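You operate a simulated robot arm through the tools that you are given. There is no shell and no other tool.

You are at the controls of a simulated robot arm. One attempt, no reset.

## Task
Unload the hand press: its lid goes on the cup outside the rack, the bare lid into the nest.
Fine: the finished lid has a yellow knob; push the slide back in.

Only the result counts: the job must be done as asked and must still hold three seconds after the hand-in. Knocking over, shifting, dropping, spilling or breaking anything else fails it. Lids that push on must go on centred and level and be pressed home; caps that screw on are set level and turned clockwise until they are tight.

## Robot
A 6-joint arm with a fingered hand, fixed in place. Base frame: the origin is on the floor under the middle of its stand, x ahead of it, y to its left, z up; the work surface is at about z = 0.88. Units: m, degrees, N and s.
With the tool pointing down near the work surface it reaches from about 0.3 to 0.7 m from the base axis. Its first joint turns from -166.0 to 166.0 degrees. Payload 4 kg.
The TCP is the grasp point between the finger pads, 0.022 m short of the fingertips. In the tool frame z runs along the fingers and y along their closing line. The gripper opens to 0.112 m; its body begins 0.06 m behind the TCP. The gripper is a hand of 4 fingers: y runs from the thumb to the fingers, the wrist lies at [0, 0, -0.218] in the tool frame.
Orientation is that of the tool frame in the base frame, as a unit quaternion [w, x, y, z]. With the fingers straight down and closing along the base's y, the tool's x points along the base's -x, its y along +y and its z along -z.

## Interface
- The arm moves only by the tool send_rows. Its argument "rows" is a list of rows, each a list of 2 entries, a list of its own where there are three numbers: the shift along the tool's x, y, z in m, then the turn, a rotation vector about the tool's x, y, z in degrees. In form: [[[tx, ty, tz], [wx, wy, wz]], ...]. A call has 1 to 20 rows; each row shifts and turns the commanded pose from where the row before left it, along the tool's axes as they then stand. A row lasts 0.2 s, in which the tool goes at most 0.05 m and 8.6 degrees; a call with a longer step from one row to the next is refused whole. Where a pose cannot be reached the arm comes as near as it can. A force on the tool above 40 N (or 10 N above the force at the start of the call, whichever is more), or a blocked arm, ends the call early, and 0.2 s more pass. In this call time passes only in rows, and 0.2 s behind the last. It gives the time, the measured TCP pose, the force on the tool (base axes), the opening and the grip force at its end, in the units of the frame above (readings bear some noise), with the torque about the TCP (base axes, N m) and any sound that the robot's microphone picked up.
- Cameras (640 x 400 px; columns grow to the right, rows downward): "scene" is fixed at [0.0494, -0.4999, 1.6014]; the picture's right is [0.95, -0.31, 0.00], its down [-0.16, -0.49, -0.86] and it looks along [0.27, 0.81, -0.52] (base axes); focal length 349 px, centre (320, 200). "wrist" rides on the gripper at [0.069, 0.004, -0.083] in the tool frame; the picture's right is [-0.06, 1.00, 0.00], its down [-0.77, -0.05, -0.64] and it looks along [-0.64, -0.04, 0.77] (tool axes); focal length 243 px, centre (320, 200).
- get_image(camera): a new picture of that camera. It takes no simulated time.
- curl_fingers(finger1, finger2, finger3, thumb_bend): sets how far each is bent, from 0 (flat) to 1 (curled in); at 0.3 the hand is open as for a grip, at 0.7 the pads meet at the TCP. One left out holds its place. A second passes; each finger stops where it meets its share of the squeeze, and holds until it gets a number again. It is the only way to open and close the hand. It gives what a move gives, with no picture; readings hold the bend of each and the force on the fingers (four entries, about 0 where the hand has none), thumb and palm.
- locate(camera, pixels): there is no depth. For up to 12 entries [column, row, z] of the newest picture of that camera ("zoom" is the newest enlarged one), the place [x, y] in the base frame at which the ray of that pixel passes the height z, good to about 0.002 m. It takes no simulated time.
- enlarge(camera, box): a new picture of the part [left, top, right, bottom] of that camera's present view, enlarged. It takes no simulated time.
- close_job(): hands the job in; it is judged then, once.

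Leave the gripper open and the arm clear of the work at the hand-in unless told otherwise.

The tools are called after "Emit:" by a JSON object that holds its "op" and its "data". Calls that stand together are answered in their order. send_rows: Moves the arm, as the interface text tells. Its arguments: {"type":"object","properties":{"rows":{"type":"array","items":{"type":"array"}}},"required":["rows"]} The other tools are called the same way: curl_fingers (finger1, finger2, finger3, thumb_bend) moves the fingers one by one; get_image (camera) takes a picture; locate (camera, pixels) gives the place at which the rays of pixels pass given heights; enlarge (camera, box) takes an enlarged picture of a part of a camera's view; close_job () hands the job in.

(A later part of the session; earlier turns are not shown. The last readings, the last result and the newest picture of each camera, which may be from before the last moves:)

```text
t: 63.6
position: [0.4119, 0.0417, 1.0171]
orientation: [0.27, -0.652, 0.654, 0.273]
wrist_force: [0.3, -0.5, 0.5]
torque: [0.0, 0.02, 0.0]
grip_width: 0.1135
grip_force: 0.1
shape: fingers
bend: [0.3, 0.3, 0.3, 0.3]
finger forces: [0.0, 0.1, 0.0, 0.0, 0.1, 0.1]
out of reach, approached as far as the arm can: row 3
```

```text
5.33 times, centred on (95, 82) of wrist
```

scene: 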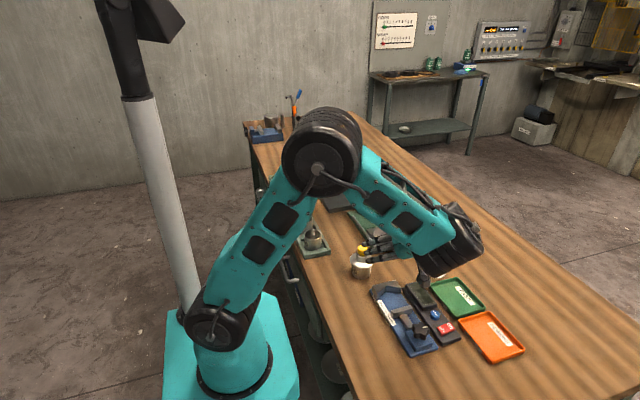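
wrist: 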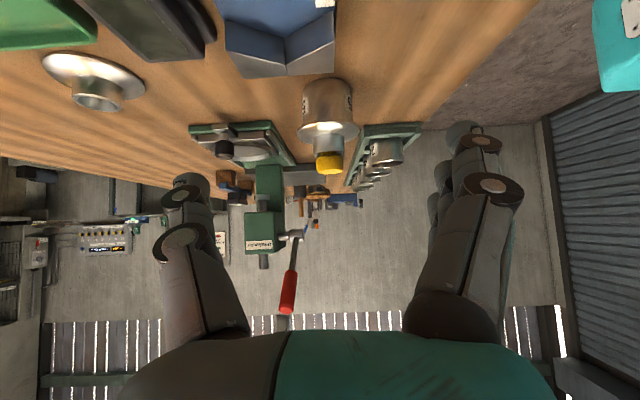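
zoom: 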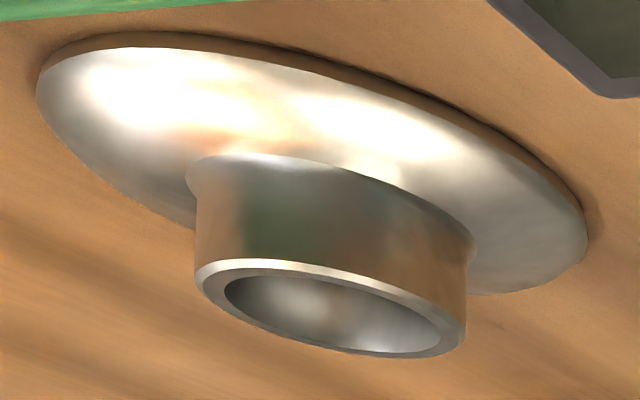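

There's no step visible below the flange here. I check the flange's height with this new low ray: locate the cup's near base edge and the lid's near lower edge at trial heights, and the same for the bare lid's edges.

Emit:
{"op": "locate", "data": {"camera": "wrist", "pixels": [[324.5, 78.3, 0.88], [327.75, 118.8, 0.92], [327.75, 118.8, 0.925], [327.75, 118.8, 0.93], [327.75, 118.8, 0.935], [301.8, 130, 0.925], [388.5, 130, 0.925], [296.8, 138, 0.925], [359.8, 134, 0.925], [327.2, 121.6, 0.93]]}}

Emit:
{"op": "enlarge", "data": {"camera": "scene", "box": [345, 255, 380, 275]}}

Emit:
{"op": "enlarge", "data": {"camera": "wrist", "box": [310, 105, 345, 130]}}

```text
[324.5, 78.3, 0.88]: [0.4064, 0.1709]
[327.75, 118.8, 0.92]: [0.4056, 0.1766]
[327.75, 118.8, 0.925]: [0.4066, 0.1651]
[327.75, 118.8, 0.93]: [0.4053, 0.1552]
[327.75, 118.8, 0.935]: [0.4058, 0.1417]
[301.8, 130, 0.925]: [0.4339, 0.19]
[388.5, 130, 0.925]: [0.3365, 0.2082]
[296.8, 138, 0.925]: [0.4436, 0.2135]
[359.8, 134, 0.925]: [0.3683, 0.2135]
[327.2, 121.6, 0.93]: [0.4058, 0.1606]
```

```text
16.00 times, centred on (362, 265) of scene
```

zoom: 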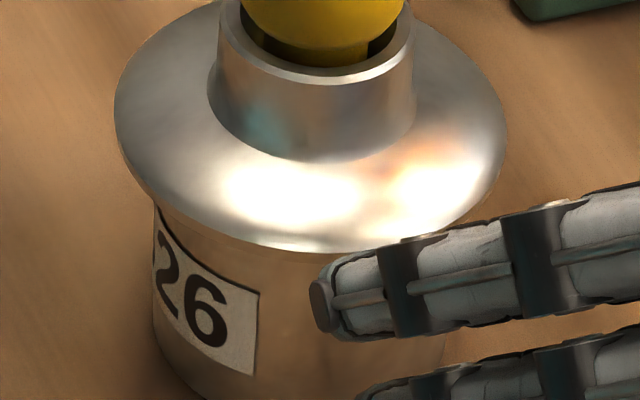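

```text
16.00 times, centred on (328, 118) of wrist
```

zoom: 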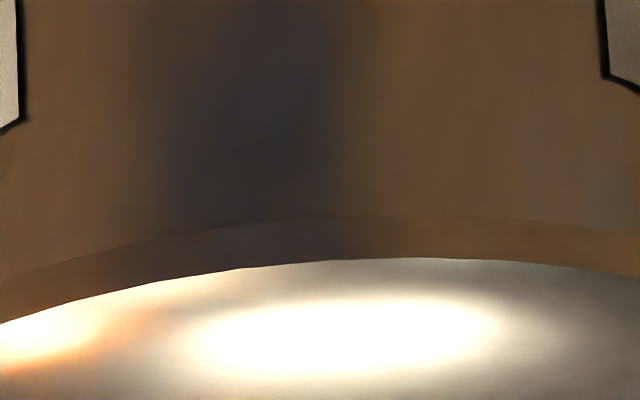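

The flange's lower edge is at z≈0.925, flush with the rim. So the lid rests flat on top of it, and its underside probably has a shallow seat that isn't yet engaged. Here the centres agree to within 0.3 mm in x and about 1 mm in y. I return to a vertical hand above the lid.

Emit:
{"op": "send_rows", "data": {"rows": [[[-0.0212, 0, -0.0212], [0, 0, 0]], [[-0.0212, 0, -0.0212], [0, 0, 0]], [[-0.0212, 0, -0.0212], [0, 0, 0]], [[0, 0, 0], [0, 7.5, 0]], [[0, 0, 0], [0, 7.5, 0]], [[0, 0, 0], [0, 7.5, 0]], [[0, 0, 0], [0, 7.5, 0]], [[0, 0, 0], [0, 7.5, 0]], [[0, 0, 0], [0, 7.5, 0]]]}}

Emit:
{"op": "send_rows", "data": {"rows": [[[0, 0, 0], [0, 0, 8.2]], [[0, 0, 0], [0, 0, 8.2]], [[0, 0, 0], [0, 0, 8.2]], [[0, 0, 0], [0, 0, 8.2]], [[0, 0, 0], [0, 0, 8.2]], [[0, 0, 0], [0, 0, 8.2]], [[0, 0, 0], [0, 0, 8.2]], [[0, 0, 0], [0, 0, 8.2]], [[0, 0, 0], [0, 0, 8.2]], [[0, 0, 0], [0, 0, 8.2]], [[0, 0, 0], [0, 0, 7.0]]]}}

Emit:
{"op": "get_image", "data": {"camera": "wrist"}}

```text
t: 65.6
position: [0.4101, 0.0465, 1.1071]
orientation: [0.001, -0.704, 0.71, 0.004]
wrist_force: [-0.8, -1.0, 0.7]
torque: [-0.01, 0.04, -0.03]
grip_width: 0.1133
grip_force: 0.2
shape: fingers
bend: [0.3, 0.3, 0.3, 0.3]
finger forces: [0.0, 0.0, 0.0, 0.0, 0.0, 0.1]
out of reach, approached as far as the arm can: row 9
```

```text
t: 68.0
position: [0.4101, 0.0464, 1.1075]
orientation: [0.0, -0.007, 1.0, 0.002]
wrist_force: [-0.1, 0.4, 0.5]
torque: [-0.01, -0.01, 0.02]
grip_width: 0.113
grip_force: 0.0
shape: fingers
bend: [0.3, 0.3, 0.3, 0.3]
finger forces: [0.0, 0.0, 0.1, 0.0, 0.0, 0.0]
```

```text
taken
```

wrist: 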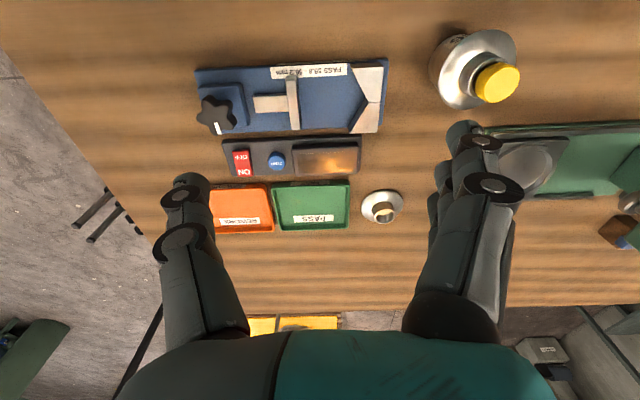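

The hand is vertical again at (0.410, 0.046, 1.107). I move to 85 mm above the lid.

Emit:
{"op": "send_rows", "data": {"rows": [[[0.0016, 0.0305, 0], [0, 0, 0.8]], [[0.0016, 0.0305, 0], [0, 0, 0]], [[0.0016, 0.0305, 0.01], [0, 0, 0]], [[0.0016, 0.0305, 0.015], [0, 0, 0]], [[0.0016, 0.0305, 0.022], [0, 0, 0]]]}}

Emit:
{"op": "get_image", "data": {"camera": "wrist"}}

Emit:
{"op": "enlarge", "data": {"camera": "wrist", "box": [240, 60, 400, 200]}}

```text
t: 69.2
position: [0.4031, 0.1999, 1.0562]
orientation: [-0.001, -0.001, 1.0, 0.001]
wrist_force: [-0.7, 0.0, -0.1]
torque: [-0.01, -0.02, 0.0]
grip_width: 0.1134
grip_force: 0.0
shape: fingers
bend: [0.3, 0.3, 0.3, 0.3]
finger forces: [0.0, 0.0, 0.1, 0.0, 0.0, 0.0]
```

```text
taken
```

wrist: 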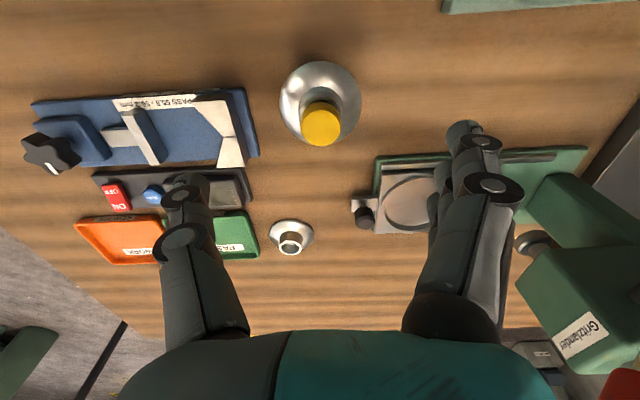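

```text
2.86 times, centred on (320, 130) of wrist
```

zoom: 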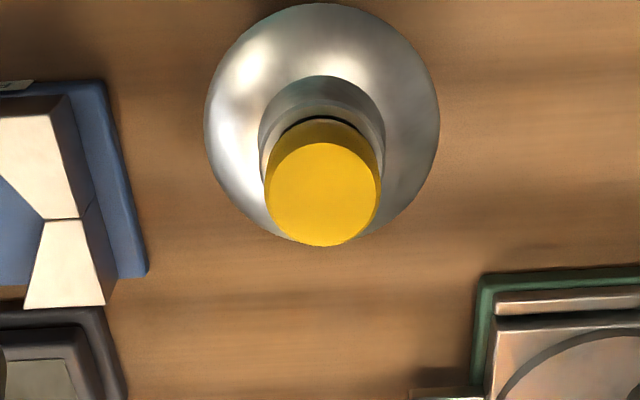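

The knob is 1.5 mm toward +x from the tool axis and centred in y. I descend 80 mm with that correction and close finger2 and the thumb on the neck.

Emit:
{"op": "send_rows", "data": {"rows": [[[-0.0004, 0.0002, 0.022], [0, 0, 0]], [[-0.0004, 0.0002, 0.022], [0, 0, 0]], [[-0.0004, 0.0001, 0.02], [0, 0, 0]], [[-0.0003, 0, 0.0165], [0, 0, 0]]]}}

Emit:
{"op": "get_image", "data": {"camera": "wrist"}}

Emit:
{"op": "enlarge", "data": {"camera": "scene", "box": [340, 240, 385, 285]}}

```text
t: 70.2
position: [0.4032, 0.2006, 0.9798]
orientation: [0.0, -0.001, 1.0, 0.002]
wrist_force: [1.0, 0.1, -0.2]
torque: [0.01, -0.02, 0.02]
grip_width: 0.1132
grip_force: 0.0
shape: fingers
bend: [0.3, 0.3, 0.3, 0.3]
finger forces: [0.1, 0.1, 0.0, 0.0, 0.0, 0.0]
```

```text
taken
```

wrist: 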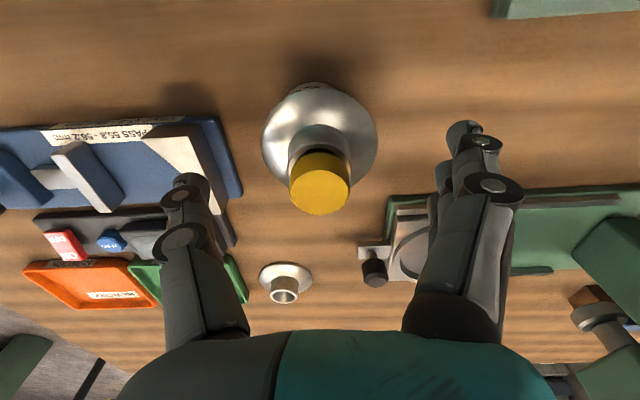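

```text
8.89 times, centred on (362, 262) of scene
```

zoom: 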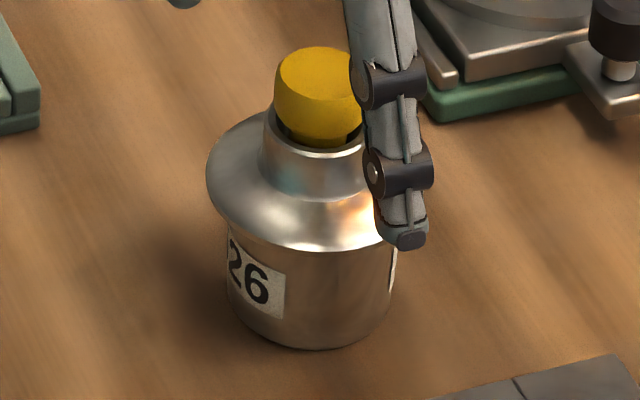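

The knob is at wrist (319,182), and the fingers' balance point is near column 324. I shift the hand 2 mm toward -y, lower 5.5 mm, then close, so the lid is not pushed aside.

Emit:
{"op": "send_rows", "data": {"rows": [[[0, -0.002, 0.0055], [0, 0, 0]]]}}

Emit:
{"op": "curl_fingers", "data": {"finger2": 0.7, "thumb_bend": 0.7}}

Emit:
{"op": "enlarge", "data": {"camera": "wrist", "box": [240, 60, 400, 220]}}

Emit:
{"op": "enlarge", "data": {"camera": "scene", "box": [345, 255, 380, 275]}}

```text
t: 70.6
position: [0.4055, 0.1993, 0.9747]
orientation: [-0.001, -0.002, 1.0, 0.002]
wrist_force: [0.2, -0.1, -0.5]
torque: [-0.02, 0.02, 0.03]
grip_width: 0.1134
grip_force: 0.1
shape: fingers
bend: [0.3, 0.3, 0.3, 0.3]
finger forces: [0.1, 0.0, 0.1, 0.0, 0.0, 0.1]
```

```text
t: 71.6
position: [0.4035, 0.1995, 0.9746]
orientation: [-0.001, -0.001, 1.0, 0.002]
wrist_force: [-0.3, -1.3, 2.6]
torque: [-0.03, 0.01, -0.01]
grip_width: 0.069
grip_force: 6.3
shape: fingers
bend: [0.3, 0.6, 0.3, 0.66]
finger forces: [0.1, 5.9, 0.0, 0.0, 6.5, 0.0]
```

```text
2.50 times, centred on (320, 140) of wrist
```

zoom: 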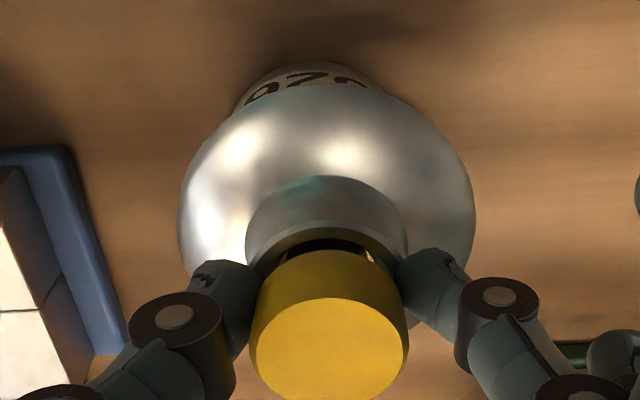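

```text
16.00 times, centred on (362, 265) of scene
```

zoom: 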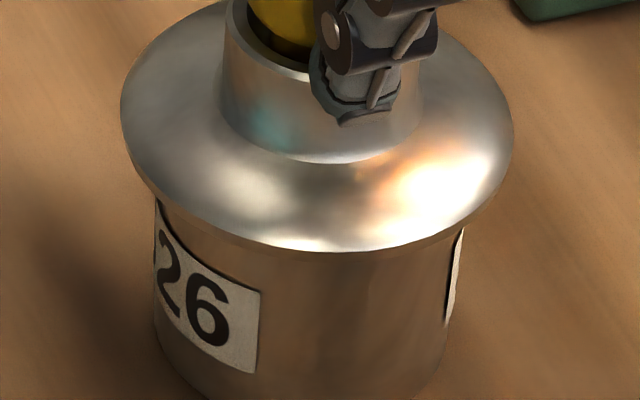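

The grip shifted the lid about 2.5 mm toward -y. With a light press (about 5 N) I now slide it slowly toward +y in 0.4 mm steps across the centre, feeling for the seat.

Emit:
{"op": "send_rows", "data": {"rows": [[[0, 0, 0.0005], [0, 0, 0]], [[0, 0.0004, 0], [0, 0, 0]], [[0, 0.0004, 0], [0, 0, 0]], [[0, 0.0004, 0], [0, 0, 0]], [[0, 0.0004, 0], [0, 0, 0]]]}}

Emit:
{"op": "send_rows", "data": {"rows": [[[0, 0.0004, 0], [0, 0, 0]], [[0, 0.0004, 0], [0, 0, 0]]]}}

Emit:
{"op": "enlarge", "data": {"camera": "scene", "box": [345, 255, 380, 275]}}

```text
t: 72.8
position: [0.4046, 0.1996, 0.9746]
orientation: [-0.001, -0.002, 1.0, 0.002]
wrist_force: [-0.5, -1.8, 3.4]
torque: [-0.03, 0.0, -0.03]
grip_width: 0.0691
grip_force: 6.4
shape: fingers
bend: [0.3, 0.6, 0.3, 0.66]
finger forces: [0.0, 5.7, 0.0, 0.0, 7.5, 0.0]
```

```text
t: 73.4
position: [0.4036, 0.2003, 0.9739]
orientation: [-0.001, -0.002, 1.0, 0.002]
wrist_force: [-0.2, -1.2, 3.8]
torque: [-0.04, 0.01, 0.04]
grip_width: 0.0687
grip_force: 6.9
shape: fingers
bend: [0.3, 0.6, 0.3, 0.66]
finger forces: [0.0, 6.0, 0.0, 0.1, 8.0, 0.1]
```

```text
16.00 times, centred on (362, 265) of scene
```

zoom: 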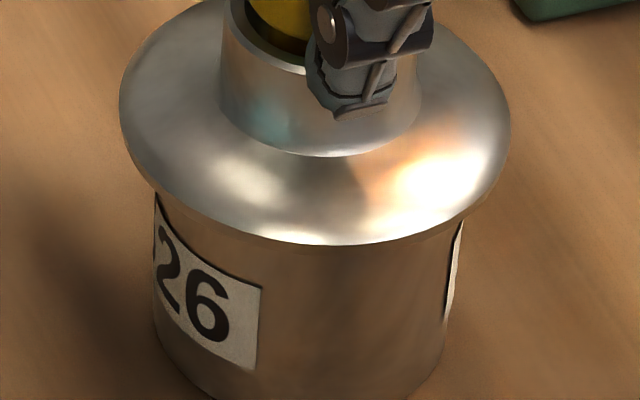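

The cup seems to creep along with the lid, so I stop pushing blindly. I'll lift the lid clear, carry it to the open area, and tilt it so the scene camera can see its underside.

Emit:
{"op": "send_rows", "data": {"rows": [[[0, 0, -0.005], [0, 0, 0]], [[0, 0, -0.01], [0, 0, 0]], [[0, 0, -0.015], [0, 0, 0]], [[-0.0027, -0.0333, -0.0242], [0, 0, 0]], [[-0.0027, -0.0333, -0.0242], [0, 0, 0]], [[-0.0027, -0.0333, -0.0242], [0, 0, 0]], [[-0.0027, -0.0333, -0.0242], [0, 0, 0]], [[-0.0027, -0.0333, -0.0242], [0, 0, 0]], [[-0.0027, -0.0333, -0.0242], [0, 0, 0]]]}}

Emit:
{"op": "get_image", "data": {"camera": "scene"}}

Emit:
{"op": "get_image", "data": {"camera": "wrist"}}

```text
t: 75.4
position: [0.4199, -0.0001, 1.1475]
orientation: [-0.002, -0.002, 1.0, 0.002]
wrist_force: [0.1, 0.1, -0.2]
torque: [0.03, 0.03, 0.0]
grip_width: 0.0666
grip_force: 5.6
shape: fingers
bend: [0.3, 0.61, 0.3, 0.67]
finger forces: [0.1, 5.7, 0.0, 0.0, 5.5, 0.0]
```

```text
taken
```

scene: 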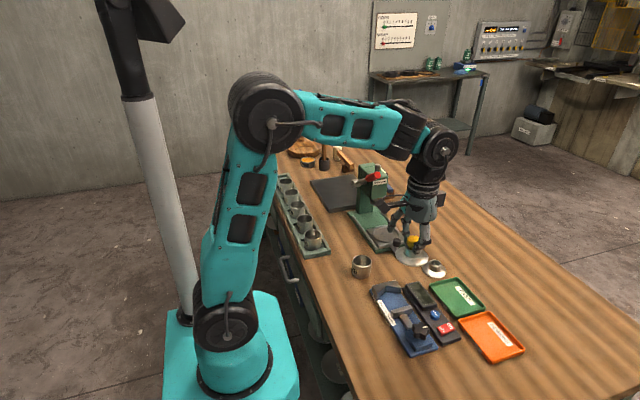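

```text
taken
```

wrist: 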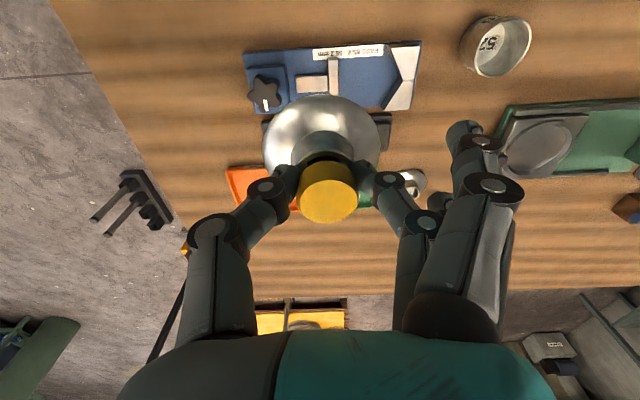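

The lid is held securely (5.6 N) in the open. I tilt the hand by 48° about its x axis so the lid's underside turns toward the scene camera, and check the grip.

Emit:
{"op": "send_rows", "data": {"rows": [[[0, 0, 0], [8, 0, 0]], [[0, 0, 0], [8, 0, 0]], [[0, 0, 0], [8, 0, 0]], [[0, 0, 0], [8, 0, 0]], [[0, 0, 0], [8, 0, 0]], [[0, 0, 0], [8, 0, 0]]]}}

Emit:
{"op": "get_image", "data": {"camera": "scene"}}

Emit:
{"op": "enlarge", "data": {"camera": "scene", "box": [370, 190, 460, 290]}}

```text
t: 76.8
position: [0.4198, -0.0007, 1.1494]
orientation: [0.0, -0.002, 0.914, -0.406]
wrist_force: [0.4, 0.1, -1.5]
torque: [0.03, 0.0, -0.02]
grip_width: 0.0664
grip_force: 6.0
shape: fingers
bend: [0.3, 0.61, 0.3, 0.67]
finger forces: [0.1, 6.1, 0.0, 0.0, 5.4, 0.0]
```

```text
taken
```

scene: 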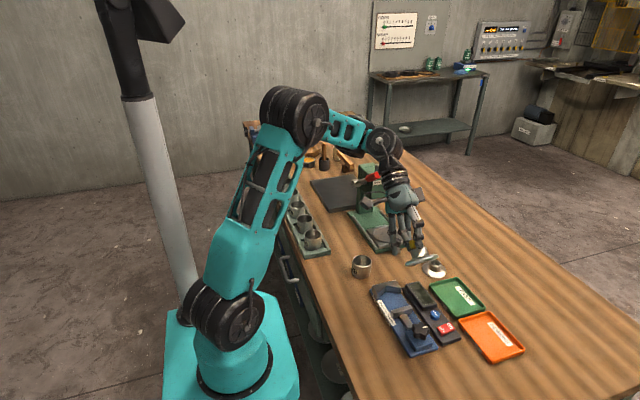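

```text
4.00 times, centred on (415, 240) of scene
```

zoom: 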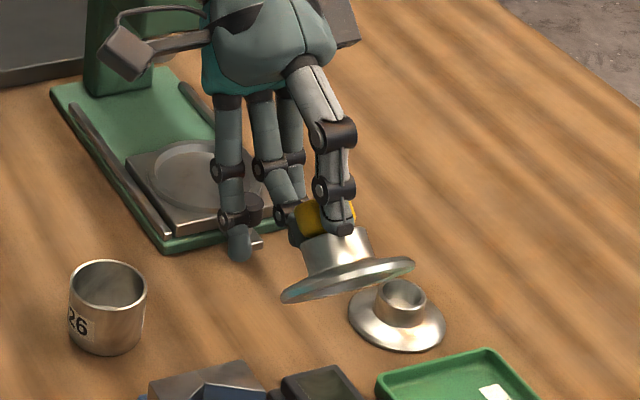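

The grip holds and the lid is nearly edge-on now. I tilt 32° further.

Emit:
{"op": "send_rows", "data": {"rows": [[[0, 0, 0], [8, 0, 0]], [[0, 0, 0], [8, 0, 0]], [[0, 0, 0], [8, 0, 0]], [[0, 0, 0], [8, 0, 0]]]}}

Emit:
{"op": "enlarge", "data": {"camera": "scene", "box": [370, 200, 460, 290]}}

Emit:
{"op": "enlarge", "data": {"camera": "scene", "box": [395, 230, 445, 280]}}

```text
t: 77.8
position: [0.3645, -0.0548, 1.0626]
orientation: [0.002, -0.002, 0.768, -0.641]
wrist_force: [0.4, 0.4, -1.2]
torque: [-0.03, 0.02, -0.02]
grip_width: 0.0666
grip_force: 6.0
shape: fingers
bend: [0.3, 0.61, 0.3, 0.67]
finger forces: [0.0, 6.4, 0.0, 0.1, 5.4, 0.1]
out of reach, approached as far as the arm can: row 1, 2, 3, 4
```

```text
4.44 times, centred on (415, 245) of scene
```

zoom: 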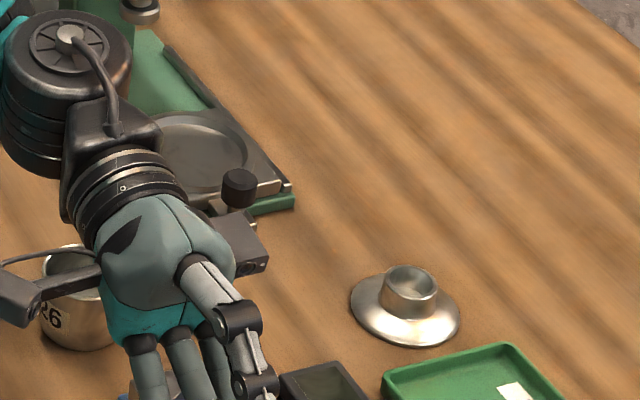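

```text
8.00 times, centred on (420, 255) of scene
```

zoom: 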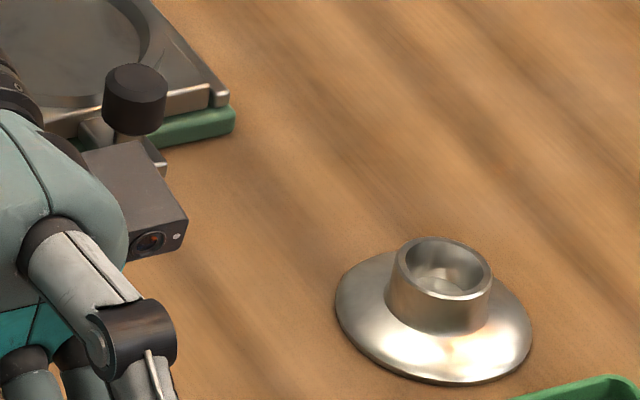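

The last tilt was out of reach and the arm shifted to (0.365, -0.055, 1.063). I check the whole scene before moving anything.

Emit:
{"op": "get_image", "data": {"camera": "scene"}}

Emit:
{"op": "enlarge", "data": {"camera": "scene", "box": [330, 230, 450, 340]}}

Emit:
{"op": "get_image", "data": {"camera": "wrist"}}

```text
taken
```

scene: 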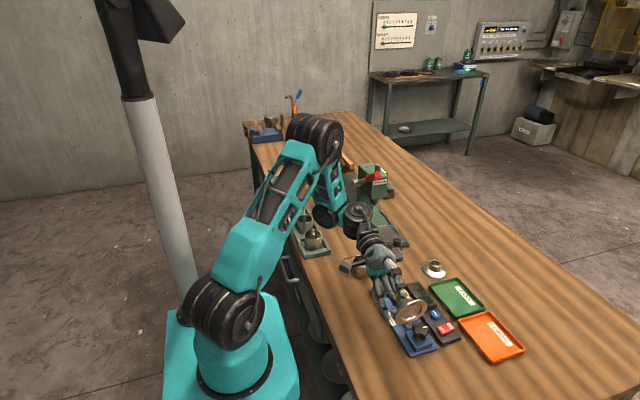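

```text
3.64 times, centred on (390, 285) of scene
```

zoom: 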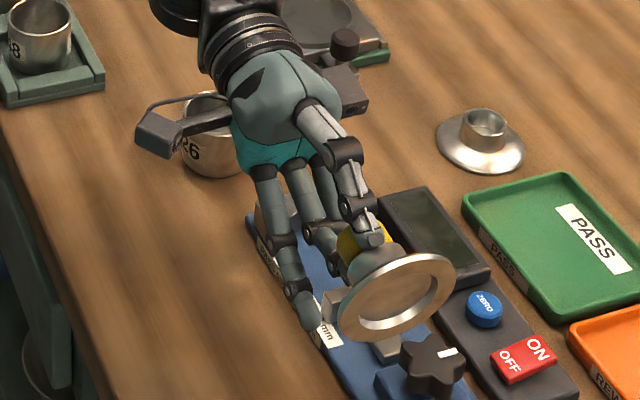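

```text
taken
```

wrist: 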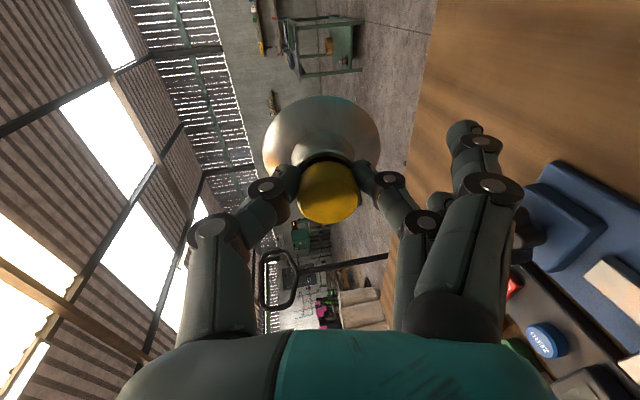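

The underside is now visible: the lid has a flat ring with a round recess inside. I enlarge it to measure the recess before backing out.

Emit:
{"op": "enlarge", "data": {"camera": "scene", "box": [390, 285, 440, 325]}}

```text
10.00 times, centred on (415, 305) of scene
```

zoom: 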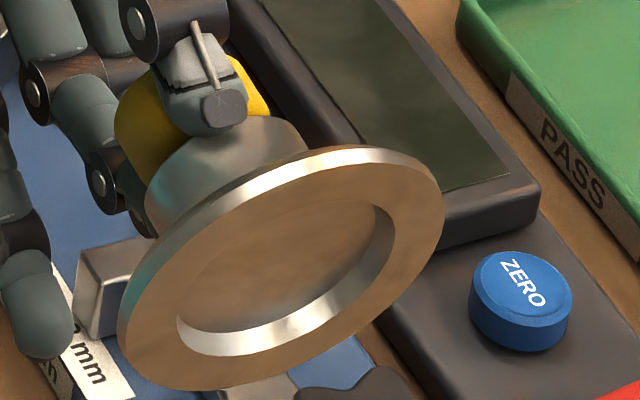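

The recess looks smaller than the cup's mouth. I zoom in closer on the ring to see any groove or step.

Emit:
{"op": "enlarge", "data": {"camera": "scene", "box": [398, 300, 428, 328]}}

Emit:
{"op": "enlarge", "data": {"camera": "scene", "box": [410, 285, 440, 312]}}

```text
14.29 times, centred on (413, 314) of scene
```

zoom: 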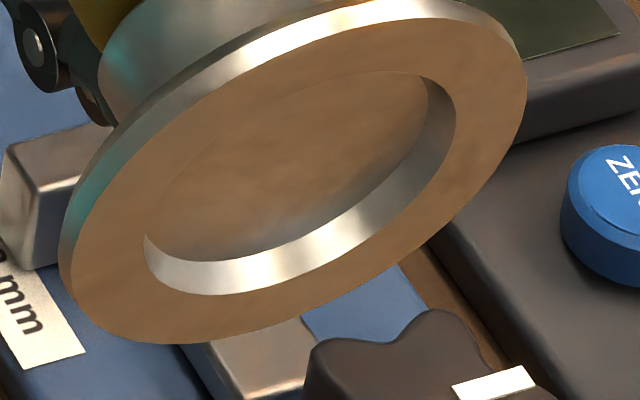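

```text
14.81 times, centred on (425, 298) of scene
```

zoom: 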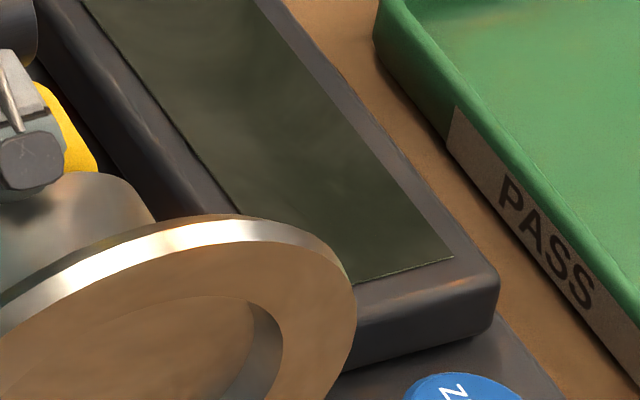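

It's clear now: the underside is a flat ring with a shallow recess of about 49 mm, smaller than the 56 mm cup. So the lid sits with its flat ring on the rim, and flush is its seated state. It needs to be centred, level and pressed. I turn the hand back upright first.

Emit:
{"op": "send_rows", "data": {"rows": [[[0, 0, 0], [-8, 0, 0]], [[0, 0, 0], [-8, 0, 0]], [[0, 0, 0], [-8, 0, 0]], [[0, 0, 0], [-8, 0, 0]]]}}

Emit:
{"op": "get_image", "data": {"camera": "scene"}}

```text
t: 78.8
position: [0.3661, -0.0555, 1.0625]
orientation: [-0.001, -0.002, 0.914, -0.405]
wrist_force: [0.4, -0.3, -0.2]
torque: [0.02, 0.01, 0.0]
grip_width: 0.0663
grip_force: 6.0
shape: fingers
bend: [0.3, 0.61, 0.3, 0.67]
finger forces: [0.1, 6.2, 0.0, 0.0, 5.3, 0.0]
```

```text
taken
```

scene: 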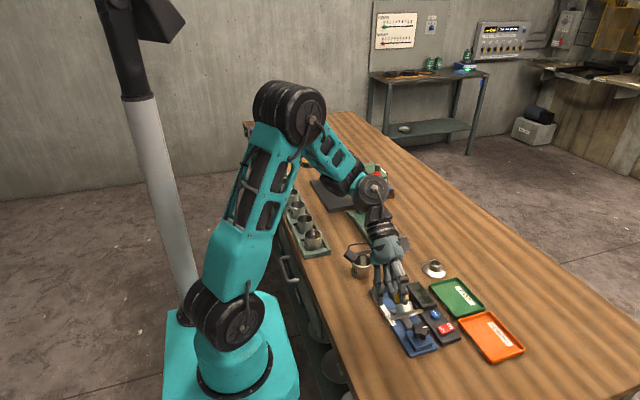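

I raise 50 mm and rotate the remaining 48° back to vertical.

Emit:
{"op": "send_rows", "data": {"rows": [[[0, -0.0185, -0.0168], [0, 0, 0]], [[0, -0.0185, -0.0168], [0, 0, 0]], [[0, 0, 0], [-8, 0, 0]], [[0, 0, 0], [-8, 0, 0]], [[0, 0, 0], [-8, 0, 0]], [[0, 0, 0], [-8, 0, 0]], [[0, 0, 0], [-8, 0, 0]], [[0, 0, 0], [-7.8, 0, 0]]]}}

Emit:
{"op": "get_image", "data": {"camera": "wrist"}}

Emit:
{"op": "get_image", "data": {"camera": "scene"}}

Emit:
{"op": "enlarge", "data": {"camera": "wrist", "box": [240, 80, 400, 230]}}

```text
t: 80.6
position: [0.3657, -0.0536, 1.1122]
orientation: [-0.001, -0.001, 1.0, 0.001]
wrist_force: [-0.3, 0.9, -0.3]
torque: [0.01, 0.0, 0.01]
grip_width: 0.0663
grip_force: 4.7
shape: fingers
bend: [0.3, 0.61, 0.3, 0.67]
finger forces: [0.1, 5.8, 0.1, 0.0, 5.4, 0.0]
```

```text
taken
```

wrist: 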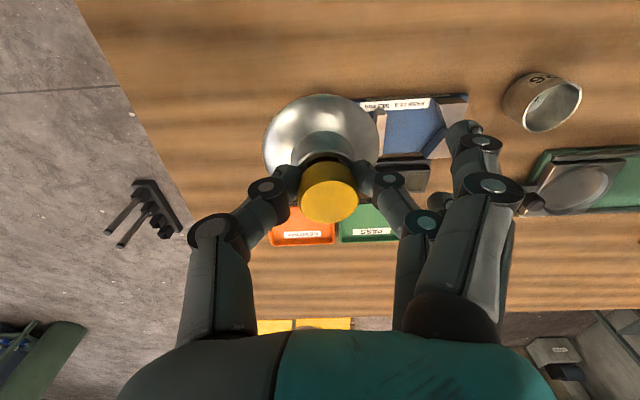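

```text
taken
```

scene: 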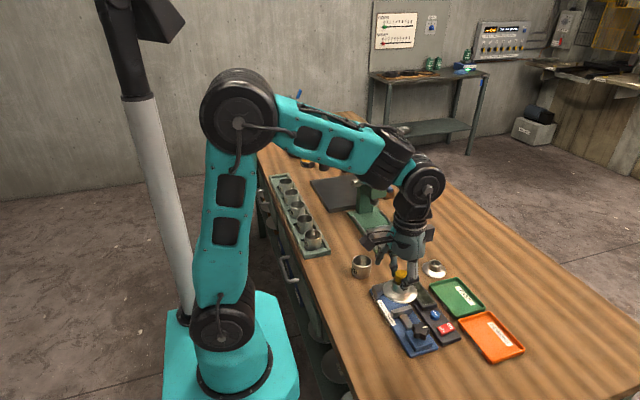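

```text
2.67 times, centred on (320, 155) of wrist
```

zoom: 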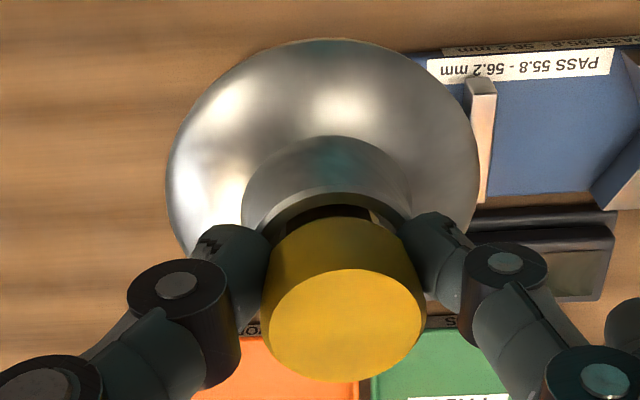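

The lid is still firmly held but rolled about 4.7° in the grip (flange at column 321, knob at 329). The cup is fully visible now, so I measure its rim exactly in both cameras.

Emit:
{"op": "enlarge", "data": {"camera": "scene", "box": [345, 250, 380, 285]}}

Emit:
{"op": "enlarge", "data": {"camera": "wrist", "box": [490, 60, 600, 145]}}

```text
11.43 times, centred on (362, 268) of scene
```

zoom: 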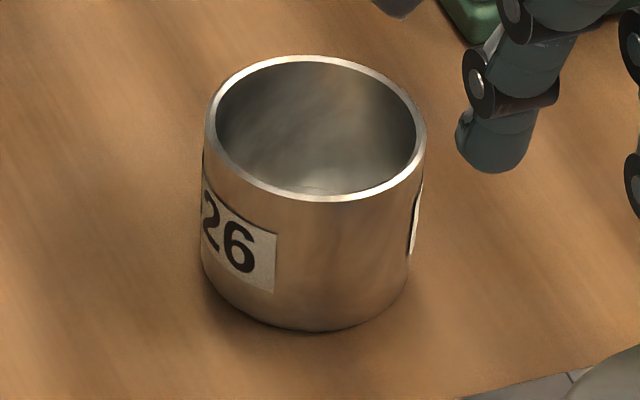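

```text
4.71 times, centred on (545, 102) of wrist
```

zoom: 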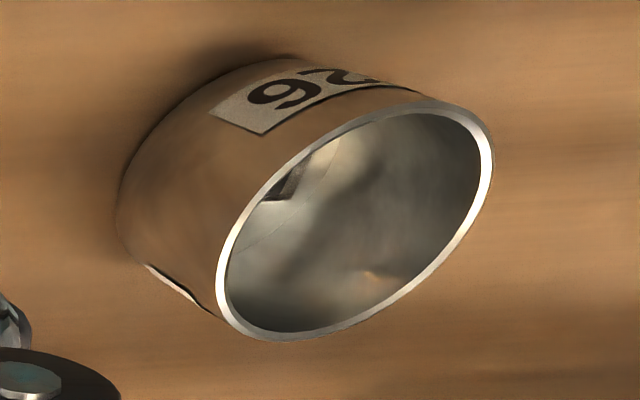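

The cup's rim centre is now at scene (361.65, 261.79), about 3 mm from where it began. I check the held lid's tilt in the scene view too, and locate the cup centre from both cameras.

Emit:
{"op": "enlarge", "data": {"camera": "scene", "box": [375, 255, 425, 310]}}

Emit:
{"op": "locate", "data": {"camera": "scene", "pixels": [[361.65, 261.79, 0.925], [361.65, 261.79, 0.923], [361.65, 261.79, 0.927]]}}

Emit:
{"op": "locate", "data": {"camera": "wrist", "pixels": [[552.5, 106.4, 0.923], [552.5, 106.4, 0.925], [552.5, 106.4, 0.927]]}}

```text
7.27 times, centred on (400, 282) of scene
```

zoom: 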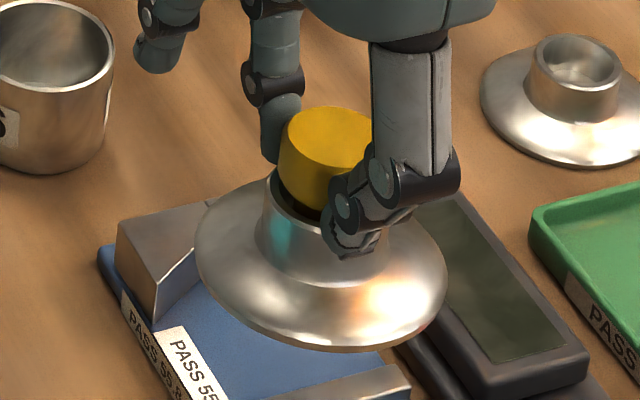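

```text
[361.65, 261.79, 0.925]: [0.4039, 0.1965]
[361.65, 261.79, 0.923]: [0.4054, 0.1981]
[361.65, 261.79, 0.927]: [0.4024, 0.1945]
```

```text
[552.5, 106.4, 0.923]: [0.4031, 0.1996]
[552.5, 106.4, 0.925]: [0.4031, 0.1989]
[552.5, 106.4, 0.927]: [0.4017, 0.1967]
```

Both views agree that the lid's axis leans by about 3.5° in x and 4.5° in y. I level it by turning the hand by [-4.5, 3.5, 0] degrees and check.

Emit:
{"op": "send_rows", "data": {"rows": [[[0, 0, 0], [-4.6, 3.6, 0]]]}}

Emit:
{"op": "enlarge", "data": {"camera": "scene", "box": [375, 255, 425, 310]}}

Emit:
{"op": "enlarge", "data": {"camera": "wrist", "box": [240, 80, 400, 230]}}

```text
t: 81.0
position: [0.3664, -0.0548, 1.1124]
orientation: [-0.032, 0.0, 0.999, 0.041]
wrist_force: [-0.1, 0.8, -0.1]
torque: [-0.03, -0.03, 0.0]
grip_width: 0.0662
grip_force: 5.5
shape: fingers
bend: [0.3, 0.61, 0.3, 0.67]
finger forces: [0.1, 5.7, 0.0, 0.0, 5.4, 0.0]
```

```text
7.27 times, centred on (400, 282) of scene
```

zoom: 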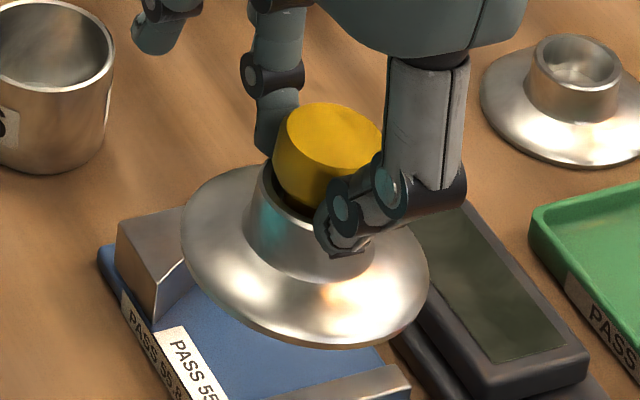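

```text
2.67 times, centred on (320, 155) of wrist
```

zoom: 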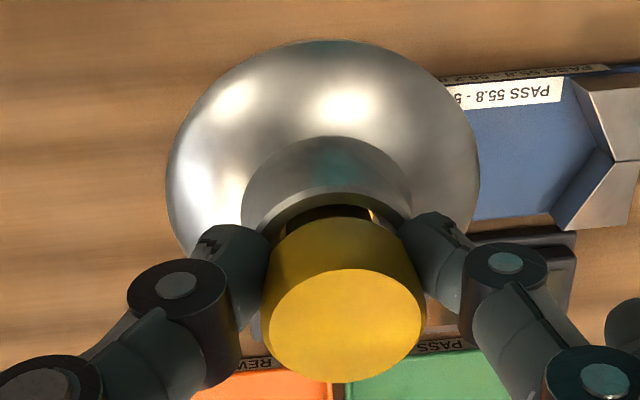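

The lid is now close to level. I carry it back over the cup (centre near 0.4035, 0.1975), to about 40 mm above the rim.

Emit:
{"op": "send_rows", "data": {"rows": [[[-0.0061, 0.0412, 0.0029], [0, 0, 0]], [[-0.0061, 0.0412, 0.0029], [0, 0, 0]], [[-0.0061, 0.0412, 0.0029], [0, 0, 0]], [[-0.0061, 0.0412, 0.0029], [0, 0, 0]], [[-0.0061, 0.0412, 0.0029], [0, 0, 0]], [[-0.0061, 0.0412, 0.003], [0, 0, 0]], [[-0.0016, -0.002, 0.0249], [0, 0, 0]], [[-0.0016, -0.002, 0.0249], [0, 0, 0]], [[-0.0016, -0.002, 0.0249], [0, 0, 0]], [[-0.0015, -0.002, 0.0248], [0, 0, 0]]]}}

Emit:
{"op": "enlarge", "data": {"camera": "scene", "box": [335, 230, 395, 285]}}

Emit:
{"op": "enlarge", "data": {"camera": "wrist", "box": [240, 50, 400, 210]}}

```text
t: 83.2
position: [0.401, 0.1924, 1.0117]
orientation: [-0.032, -0.002, 0.999, 0.039]
wrist_force: [0.2, 0.2, -1.0]
torque: [-0.01, 0.03, 0.01]
grip_width: 0.0664
grip_force: 5.7
shape: fingers
bend: [0.3, 0.61, 0.3, 0.67]
finger forces: [0.0, 5.5, 0.0, 0.0, 5.3, 0.0]
```

```text
7.27 times, centred on (365, 258) of scene
```

zoom: 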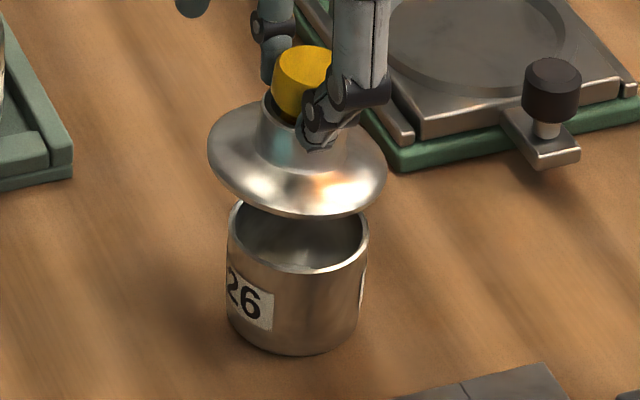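

```text
2.50 times, centred on (320, 130) of wrist
```

zoom: 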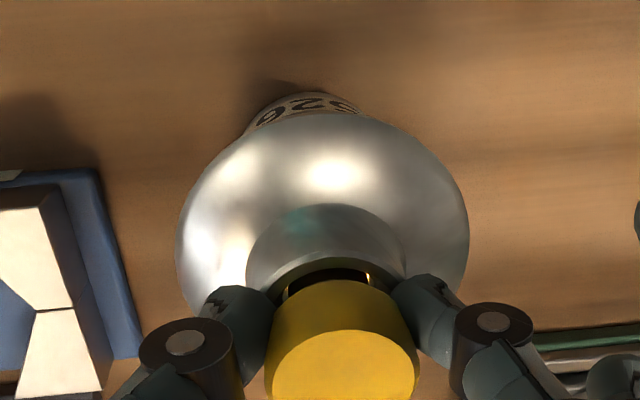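

The lid now dips toward +x by several degrees. Checking against an earlier level picture shows that the pitch part of my correction was spurious and only the roll was real. I undo the 3.6° pitch and look again.

Emit:
{"op": "send_rows", "data": {"rows": [[[0, 0, 0], [0, -3.6, 0]]]}}

Emit:
{"op": "enlarge", "data": {"camera": "scene", "box": [335, 230, 395, 285]}}

Emit:
{"op": "enlarge", "data": {"camera": "wrist", "box": [240, 50, 400, 210]}}

```text
t: 83.6
position: [0.402, 0.1924, 1.0118]
orientation: [-0.001, 0.0, 0.999, 0.04]
wrist_force: [-0.8, -0.9, 0.0]
torque: [0.0, 0.02, 0.0]
grip_width: 0.0662
grip_force: 5.4
shape: fingers
bend: [0.3, 0.61, 0.3, 0.67]
finger forces: [0.0, 5.4, 0.0, 0.1, 5.3, 0.0]
```

```text
7.27 times, centred on (365, 258) of scene
```

zoom: 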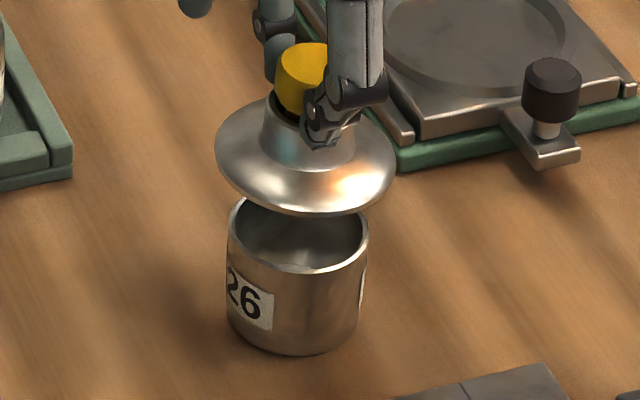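

```text
2.50 times, centred on (320, 130) of wrist
```

zoom: 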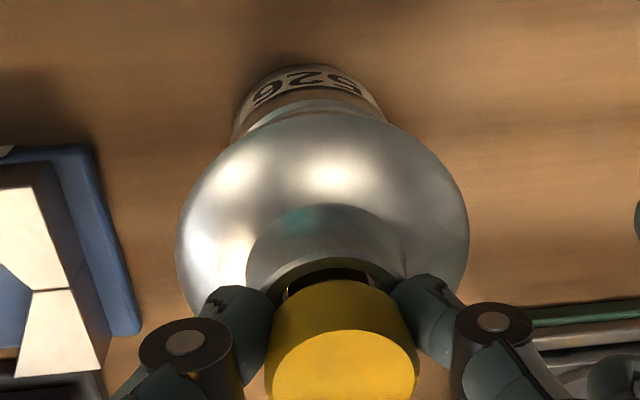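

The lid is level now. I zoom in on the visible part of the cup rim in the wrist view to get the y offset.

Emit:
{"op": "enlarge", "data": {"camera": "wrist", "box": [270, 70, 370, 120]}}

Emit:
{"op": "get_image", "data": {"camera": "wrist"}}

```text
6.40 times, centred on (320, 95) of wrist
```

zoom: 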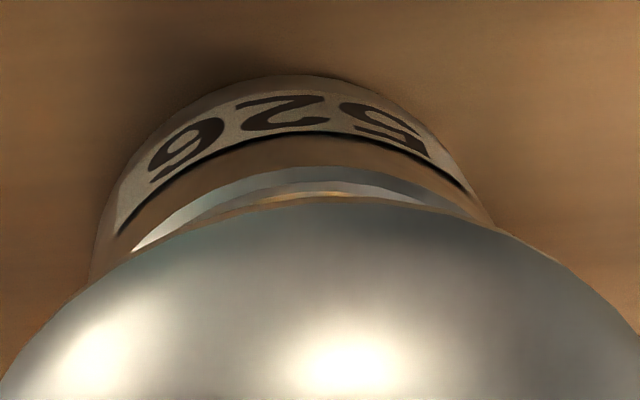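

```text
taken
```

wrist: 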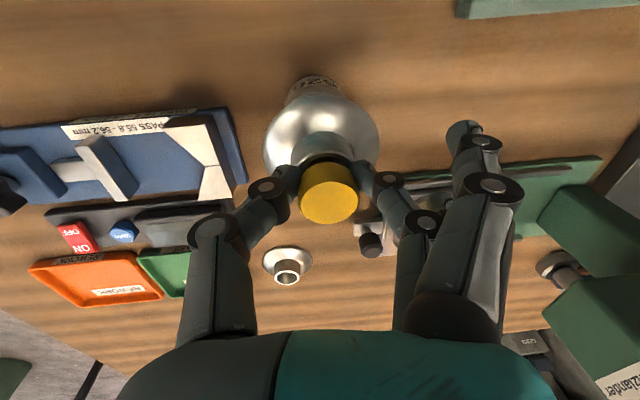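

From the near-edge chords the lid is about 2.3 mm too far toward -y and 0.4 mm toward -x. I correct that and lower by 30 mm, to about 7 mm above the rim.

Emit:
{"op": "send_rows", "data": {"rows": [[[-0.0002, -0.0001, 0.01], [0, 0, 0]], [[-0.0001, -0.0001, 0.01], [0, 0, 0]], [[-0.0001, -0.0002, 0.01], [0, 0, 0]]]}}

Emit:
{"op": "enlarge", "data": {"camera": "wrist", "box": [270, 70, 370, 120]}}

Emit:
{"op": "enlarge", "data": {"camera": "scene", "box": [342, 245, 382, 280]}}

```text
t: 84.4
position: [0.4028, 0.1946, 0.9817]
orientation: [-0.001, 0.0, 0.999, 0.04]
wrist_force: [0.7, -0.8, -0.3]
torque: [-0.02, 0.0, -0.05]
grip_width: 0.0663
grip_force: 5.1
shape: fingers
bend: [0.3, 0.61, 0.3, 0.67]
finger forces: [0.0, 5.5, 0.0, 0.0, 5.4, 0.0]
```

```text
6.40 times, centred on (320, 95) of wrist
```

zoom: 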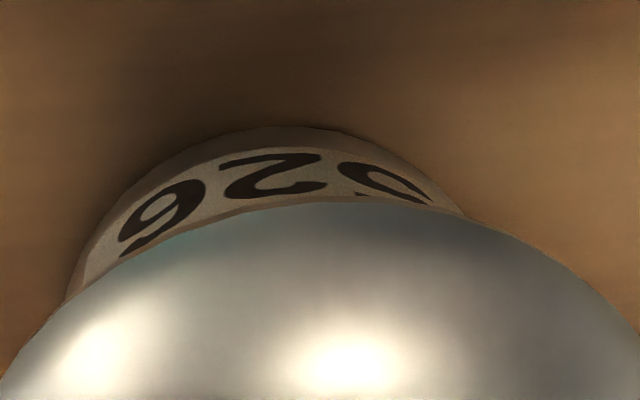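

```text
11.43 times, centred on (362, 262) of scene
```

zoom: 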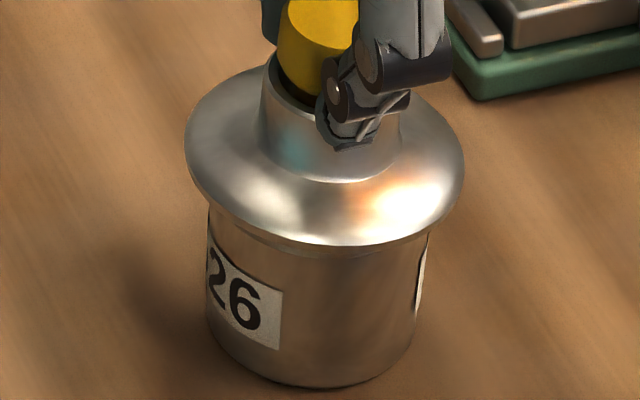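

The y offset is now about zero by the chord measure, and the scene columns (324 against 316, less the height effect) put the lid about 1.6 mm too far toward +x. I correct that and lower 5 mm.

Emit:
{"op": "send_rows", "data": {"rows": [[[0.0015, -0.0002, 0.0025], [0, 0, 0]], [[0, -0.0002, 0.0025], [0, 0, 0]]]}}

Emit:
{"op": "send_rows", "data": {"rows": [[[0, -0.0001, 0.001], [0, 0, 0]]]}}

Emit:
{"op": "send_rows", "data": {"rows": [[[0, -0.0001, 0.001], [0, 0, 0]]]}}

Emit:
{"op": "enlarge", "data": {"camera": "scene", "box": [342, 245, 382, 280]}}

Emit:
{"op": "enlarge", "data": {"camera": "wrist", "box": [270, 70, 370, 120]}}

```text
t: 85.0
position: [0.4013, 0.1954, 0.9778]
orientation: [-0.001, 0.0, 0.999, 0.04]
wrist_force: [-0.2, 0.0, -0.1]
torque: [0.0, 0.0, -0.04]
grip_width: 0.0664
grip_force: 5.5
shape: fingers
bend: [0.3, 0.61, 0.3, 0.67]
finger forces: [0.0, 5.6, 0.1, 0.1, 5.3, 0.0]
```

```text
t: 85.4
position: [0.4002, 0.1938, 0.9774]
orientation: [0.0, 0.0, 0.999, 0.04]
wrist_force: [0.0, -1.2, -0.4]
torque: [0.02, 0.02, 0.01]
grip_width: 0.0663
grip_force: 5.1
shape: fingers
bend: [0.3, 0.61, 0.3, 0.67]
finger forces: [0.0, 5.5, 0.0, 0.0, 5.3, 0.0]
```

```text
t: 85.8
position: [0.4003, 0.1937, 0.9757]
orientation: [-0.001, 0.0, 0.999, 0.04]
wrist_force: [0.7, 0.2, 0.3]
torque: [0.01, -0.04, -0.02]
grip_width: 0.0664
grip_force: 5.3
shape: fingers
bend: [0.3, 0.61, 0.3, 0.67]
finger forces: [0.1, 5.5, 0.0, 0.0, 5.5, 0.0]
```

```text
11.43 times, centred on (362, 262) of scene
```

zoom: 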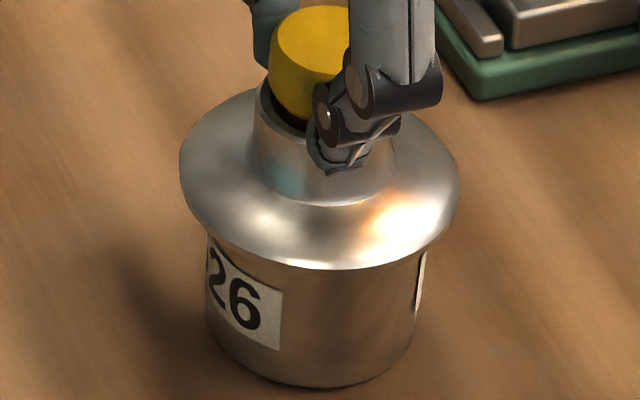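

```text
6.40 times, centred on (320, 95) of wrist
```

zoom: 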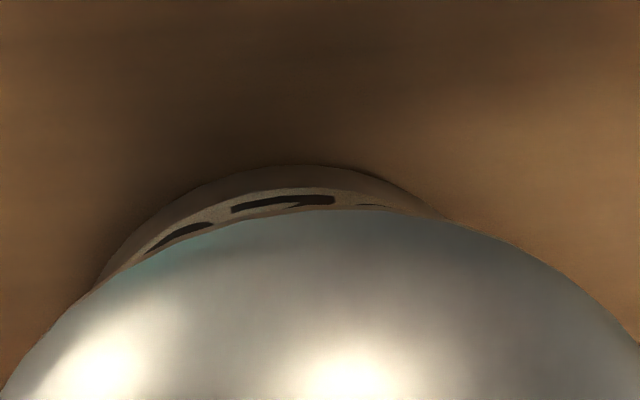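

There's still no contact. The remaining offset is about 0.8 mm in x, which I trim while lowering in 1 mm steps.

Emit:
{"op": "send_rows", "data": {"rows": [[[0.0007, -0.0001, 0.001], [0, 0, 0]]]}}

Emit:
{"op": "send_rows", "data": {"rows": [[[0, -0.0001, 0.001], [0, 0, 0]]]}}

Emit:
{"op": "enlarge", "data": {"camera": "scene", "box": [342, 245, 382, 280]}}

```text
t: 86.2
position: [0.3993, 0.1938, 0.9745]
orientation: [-0.001, 0.0, 0.999, 0.041]
wrist_force: [0.5, -1.1, 3.2]
torque: [-0.02, -0.02, -0.02]
grip_width: 0.0658
grip_force: 6.6
shape: fingers
bend: [0.3, 0.61, 0.3, 0.67]
finger forces: [0.1, 6.1, 0.0, 0.0, 6.4, 0.0]
```

```text
t: 86.6
position: [0.3992, 0.195, 0.9738]
orientation: [-0.001, 0.0, 0.999, 0.041]
wrist_force: [0.7, -1.4, 8.1]
torque: [0.03, 0.0, -0.02]
grip_width: 0.0658
grip_force: 8.1
shape: fingers
bend: [0.3, 0.61, 0.3, 0.68]
finger forces: [0.1, 7.7, 0.0, 0.0, 7.9, 0.0]
```

```text
11.43 times, centred on (362, 262) of scene
```

zoom: 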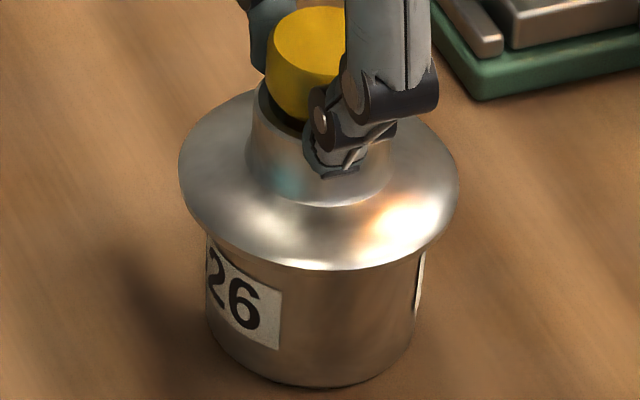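

Contact is balanced now (7.7 and 7.9 N), with the lid level and within about 1 mm of centre. I unload to about 2 N and loosen the fingers a little at a time.

Emit:
{"op": "send_rows", "data": {"rows": [[[0, 0.0001, -0.0012], [0, 0, 0]]]}}

Emit:
{"op": "curl_fingers", "data": {"finger2": 0.58, "thumb_bend": 0.64}}

Emit:
{"op": "curl_fingers", "data": {"finger2": 0.54, "thumb_bend": 0.6}}

Emit:
{"op": "enlarge", "data": {"camera": "scene", "box": [342, 245, 382, 280]}}

Emit:
{"op": "enlarge", "data": {"camera": "wrist", "box": [240, 60, 400, 220]}}

```text
t: 87.0
position: [0.4002, 0.1949, 0.975]
orientation: [-0.002, 0.0, 0.999, 0.04]
wrist_force: [1.1, 0.2, 3.2]
torque: [0.04, -0.05, 0.0]
grip_width: 0.0661
grip_force: 6.5
shape: fingers
bend: [0.3, 0.61, 0.3, 0.68]
finger forces: [0.0, 7.1, 0.1, 0.1, 6.8, 0.0]
```

```text
t: 88.0
position: [0.3988, 0.1942, 0.9746]
orientation: [-0.002, 0.0, 0.999, 0.039]
wrist_force: [0.2, -0.3, 1.0]
torque: [-0.02, -0.06, 0.01]
grip_width: 0.0669
grip_force: 0.7
shape: fingers
bend: [0.3, 0.57, 0.3, 0.64]
finger forces: [0.1, 0.2, 0.0, 0.1, 0.5, 0.1]
```

```text
t: 89.0
position: [0.398, 0.1945, 0.9749]
orientation: [-0.001, -0.001, 0.999, 0.04]
wrist_force: [0.4, 0.5, 0.0]
torque: [0.01, -0.01, -0.02]
grip_width: 0.0715
grip_force: 0.0
shape: fingers
bend: [0.3, 0.54, 0.3, 0.6]
finger forces: [0.0, 0.0, 0.0, 0.0, 0.1, 0.1]
```

```text
11.43 times, centred on (362, 262) of scene
```

zoom: 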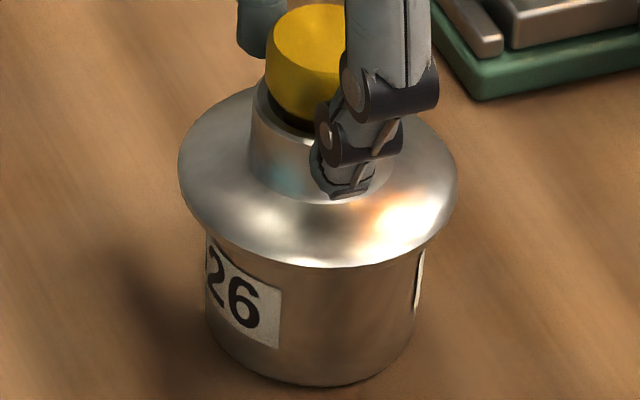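

```text
2.50 times, centred on (320, 140) of wrist
```

zoom: 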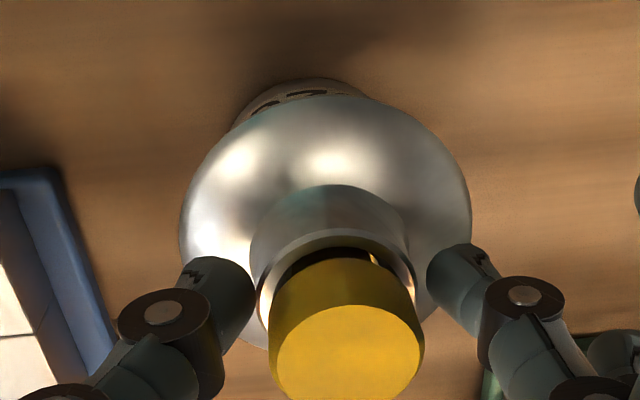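

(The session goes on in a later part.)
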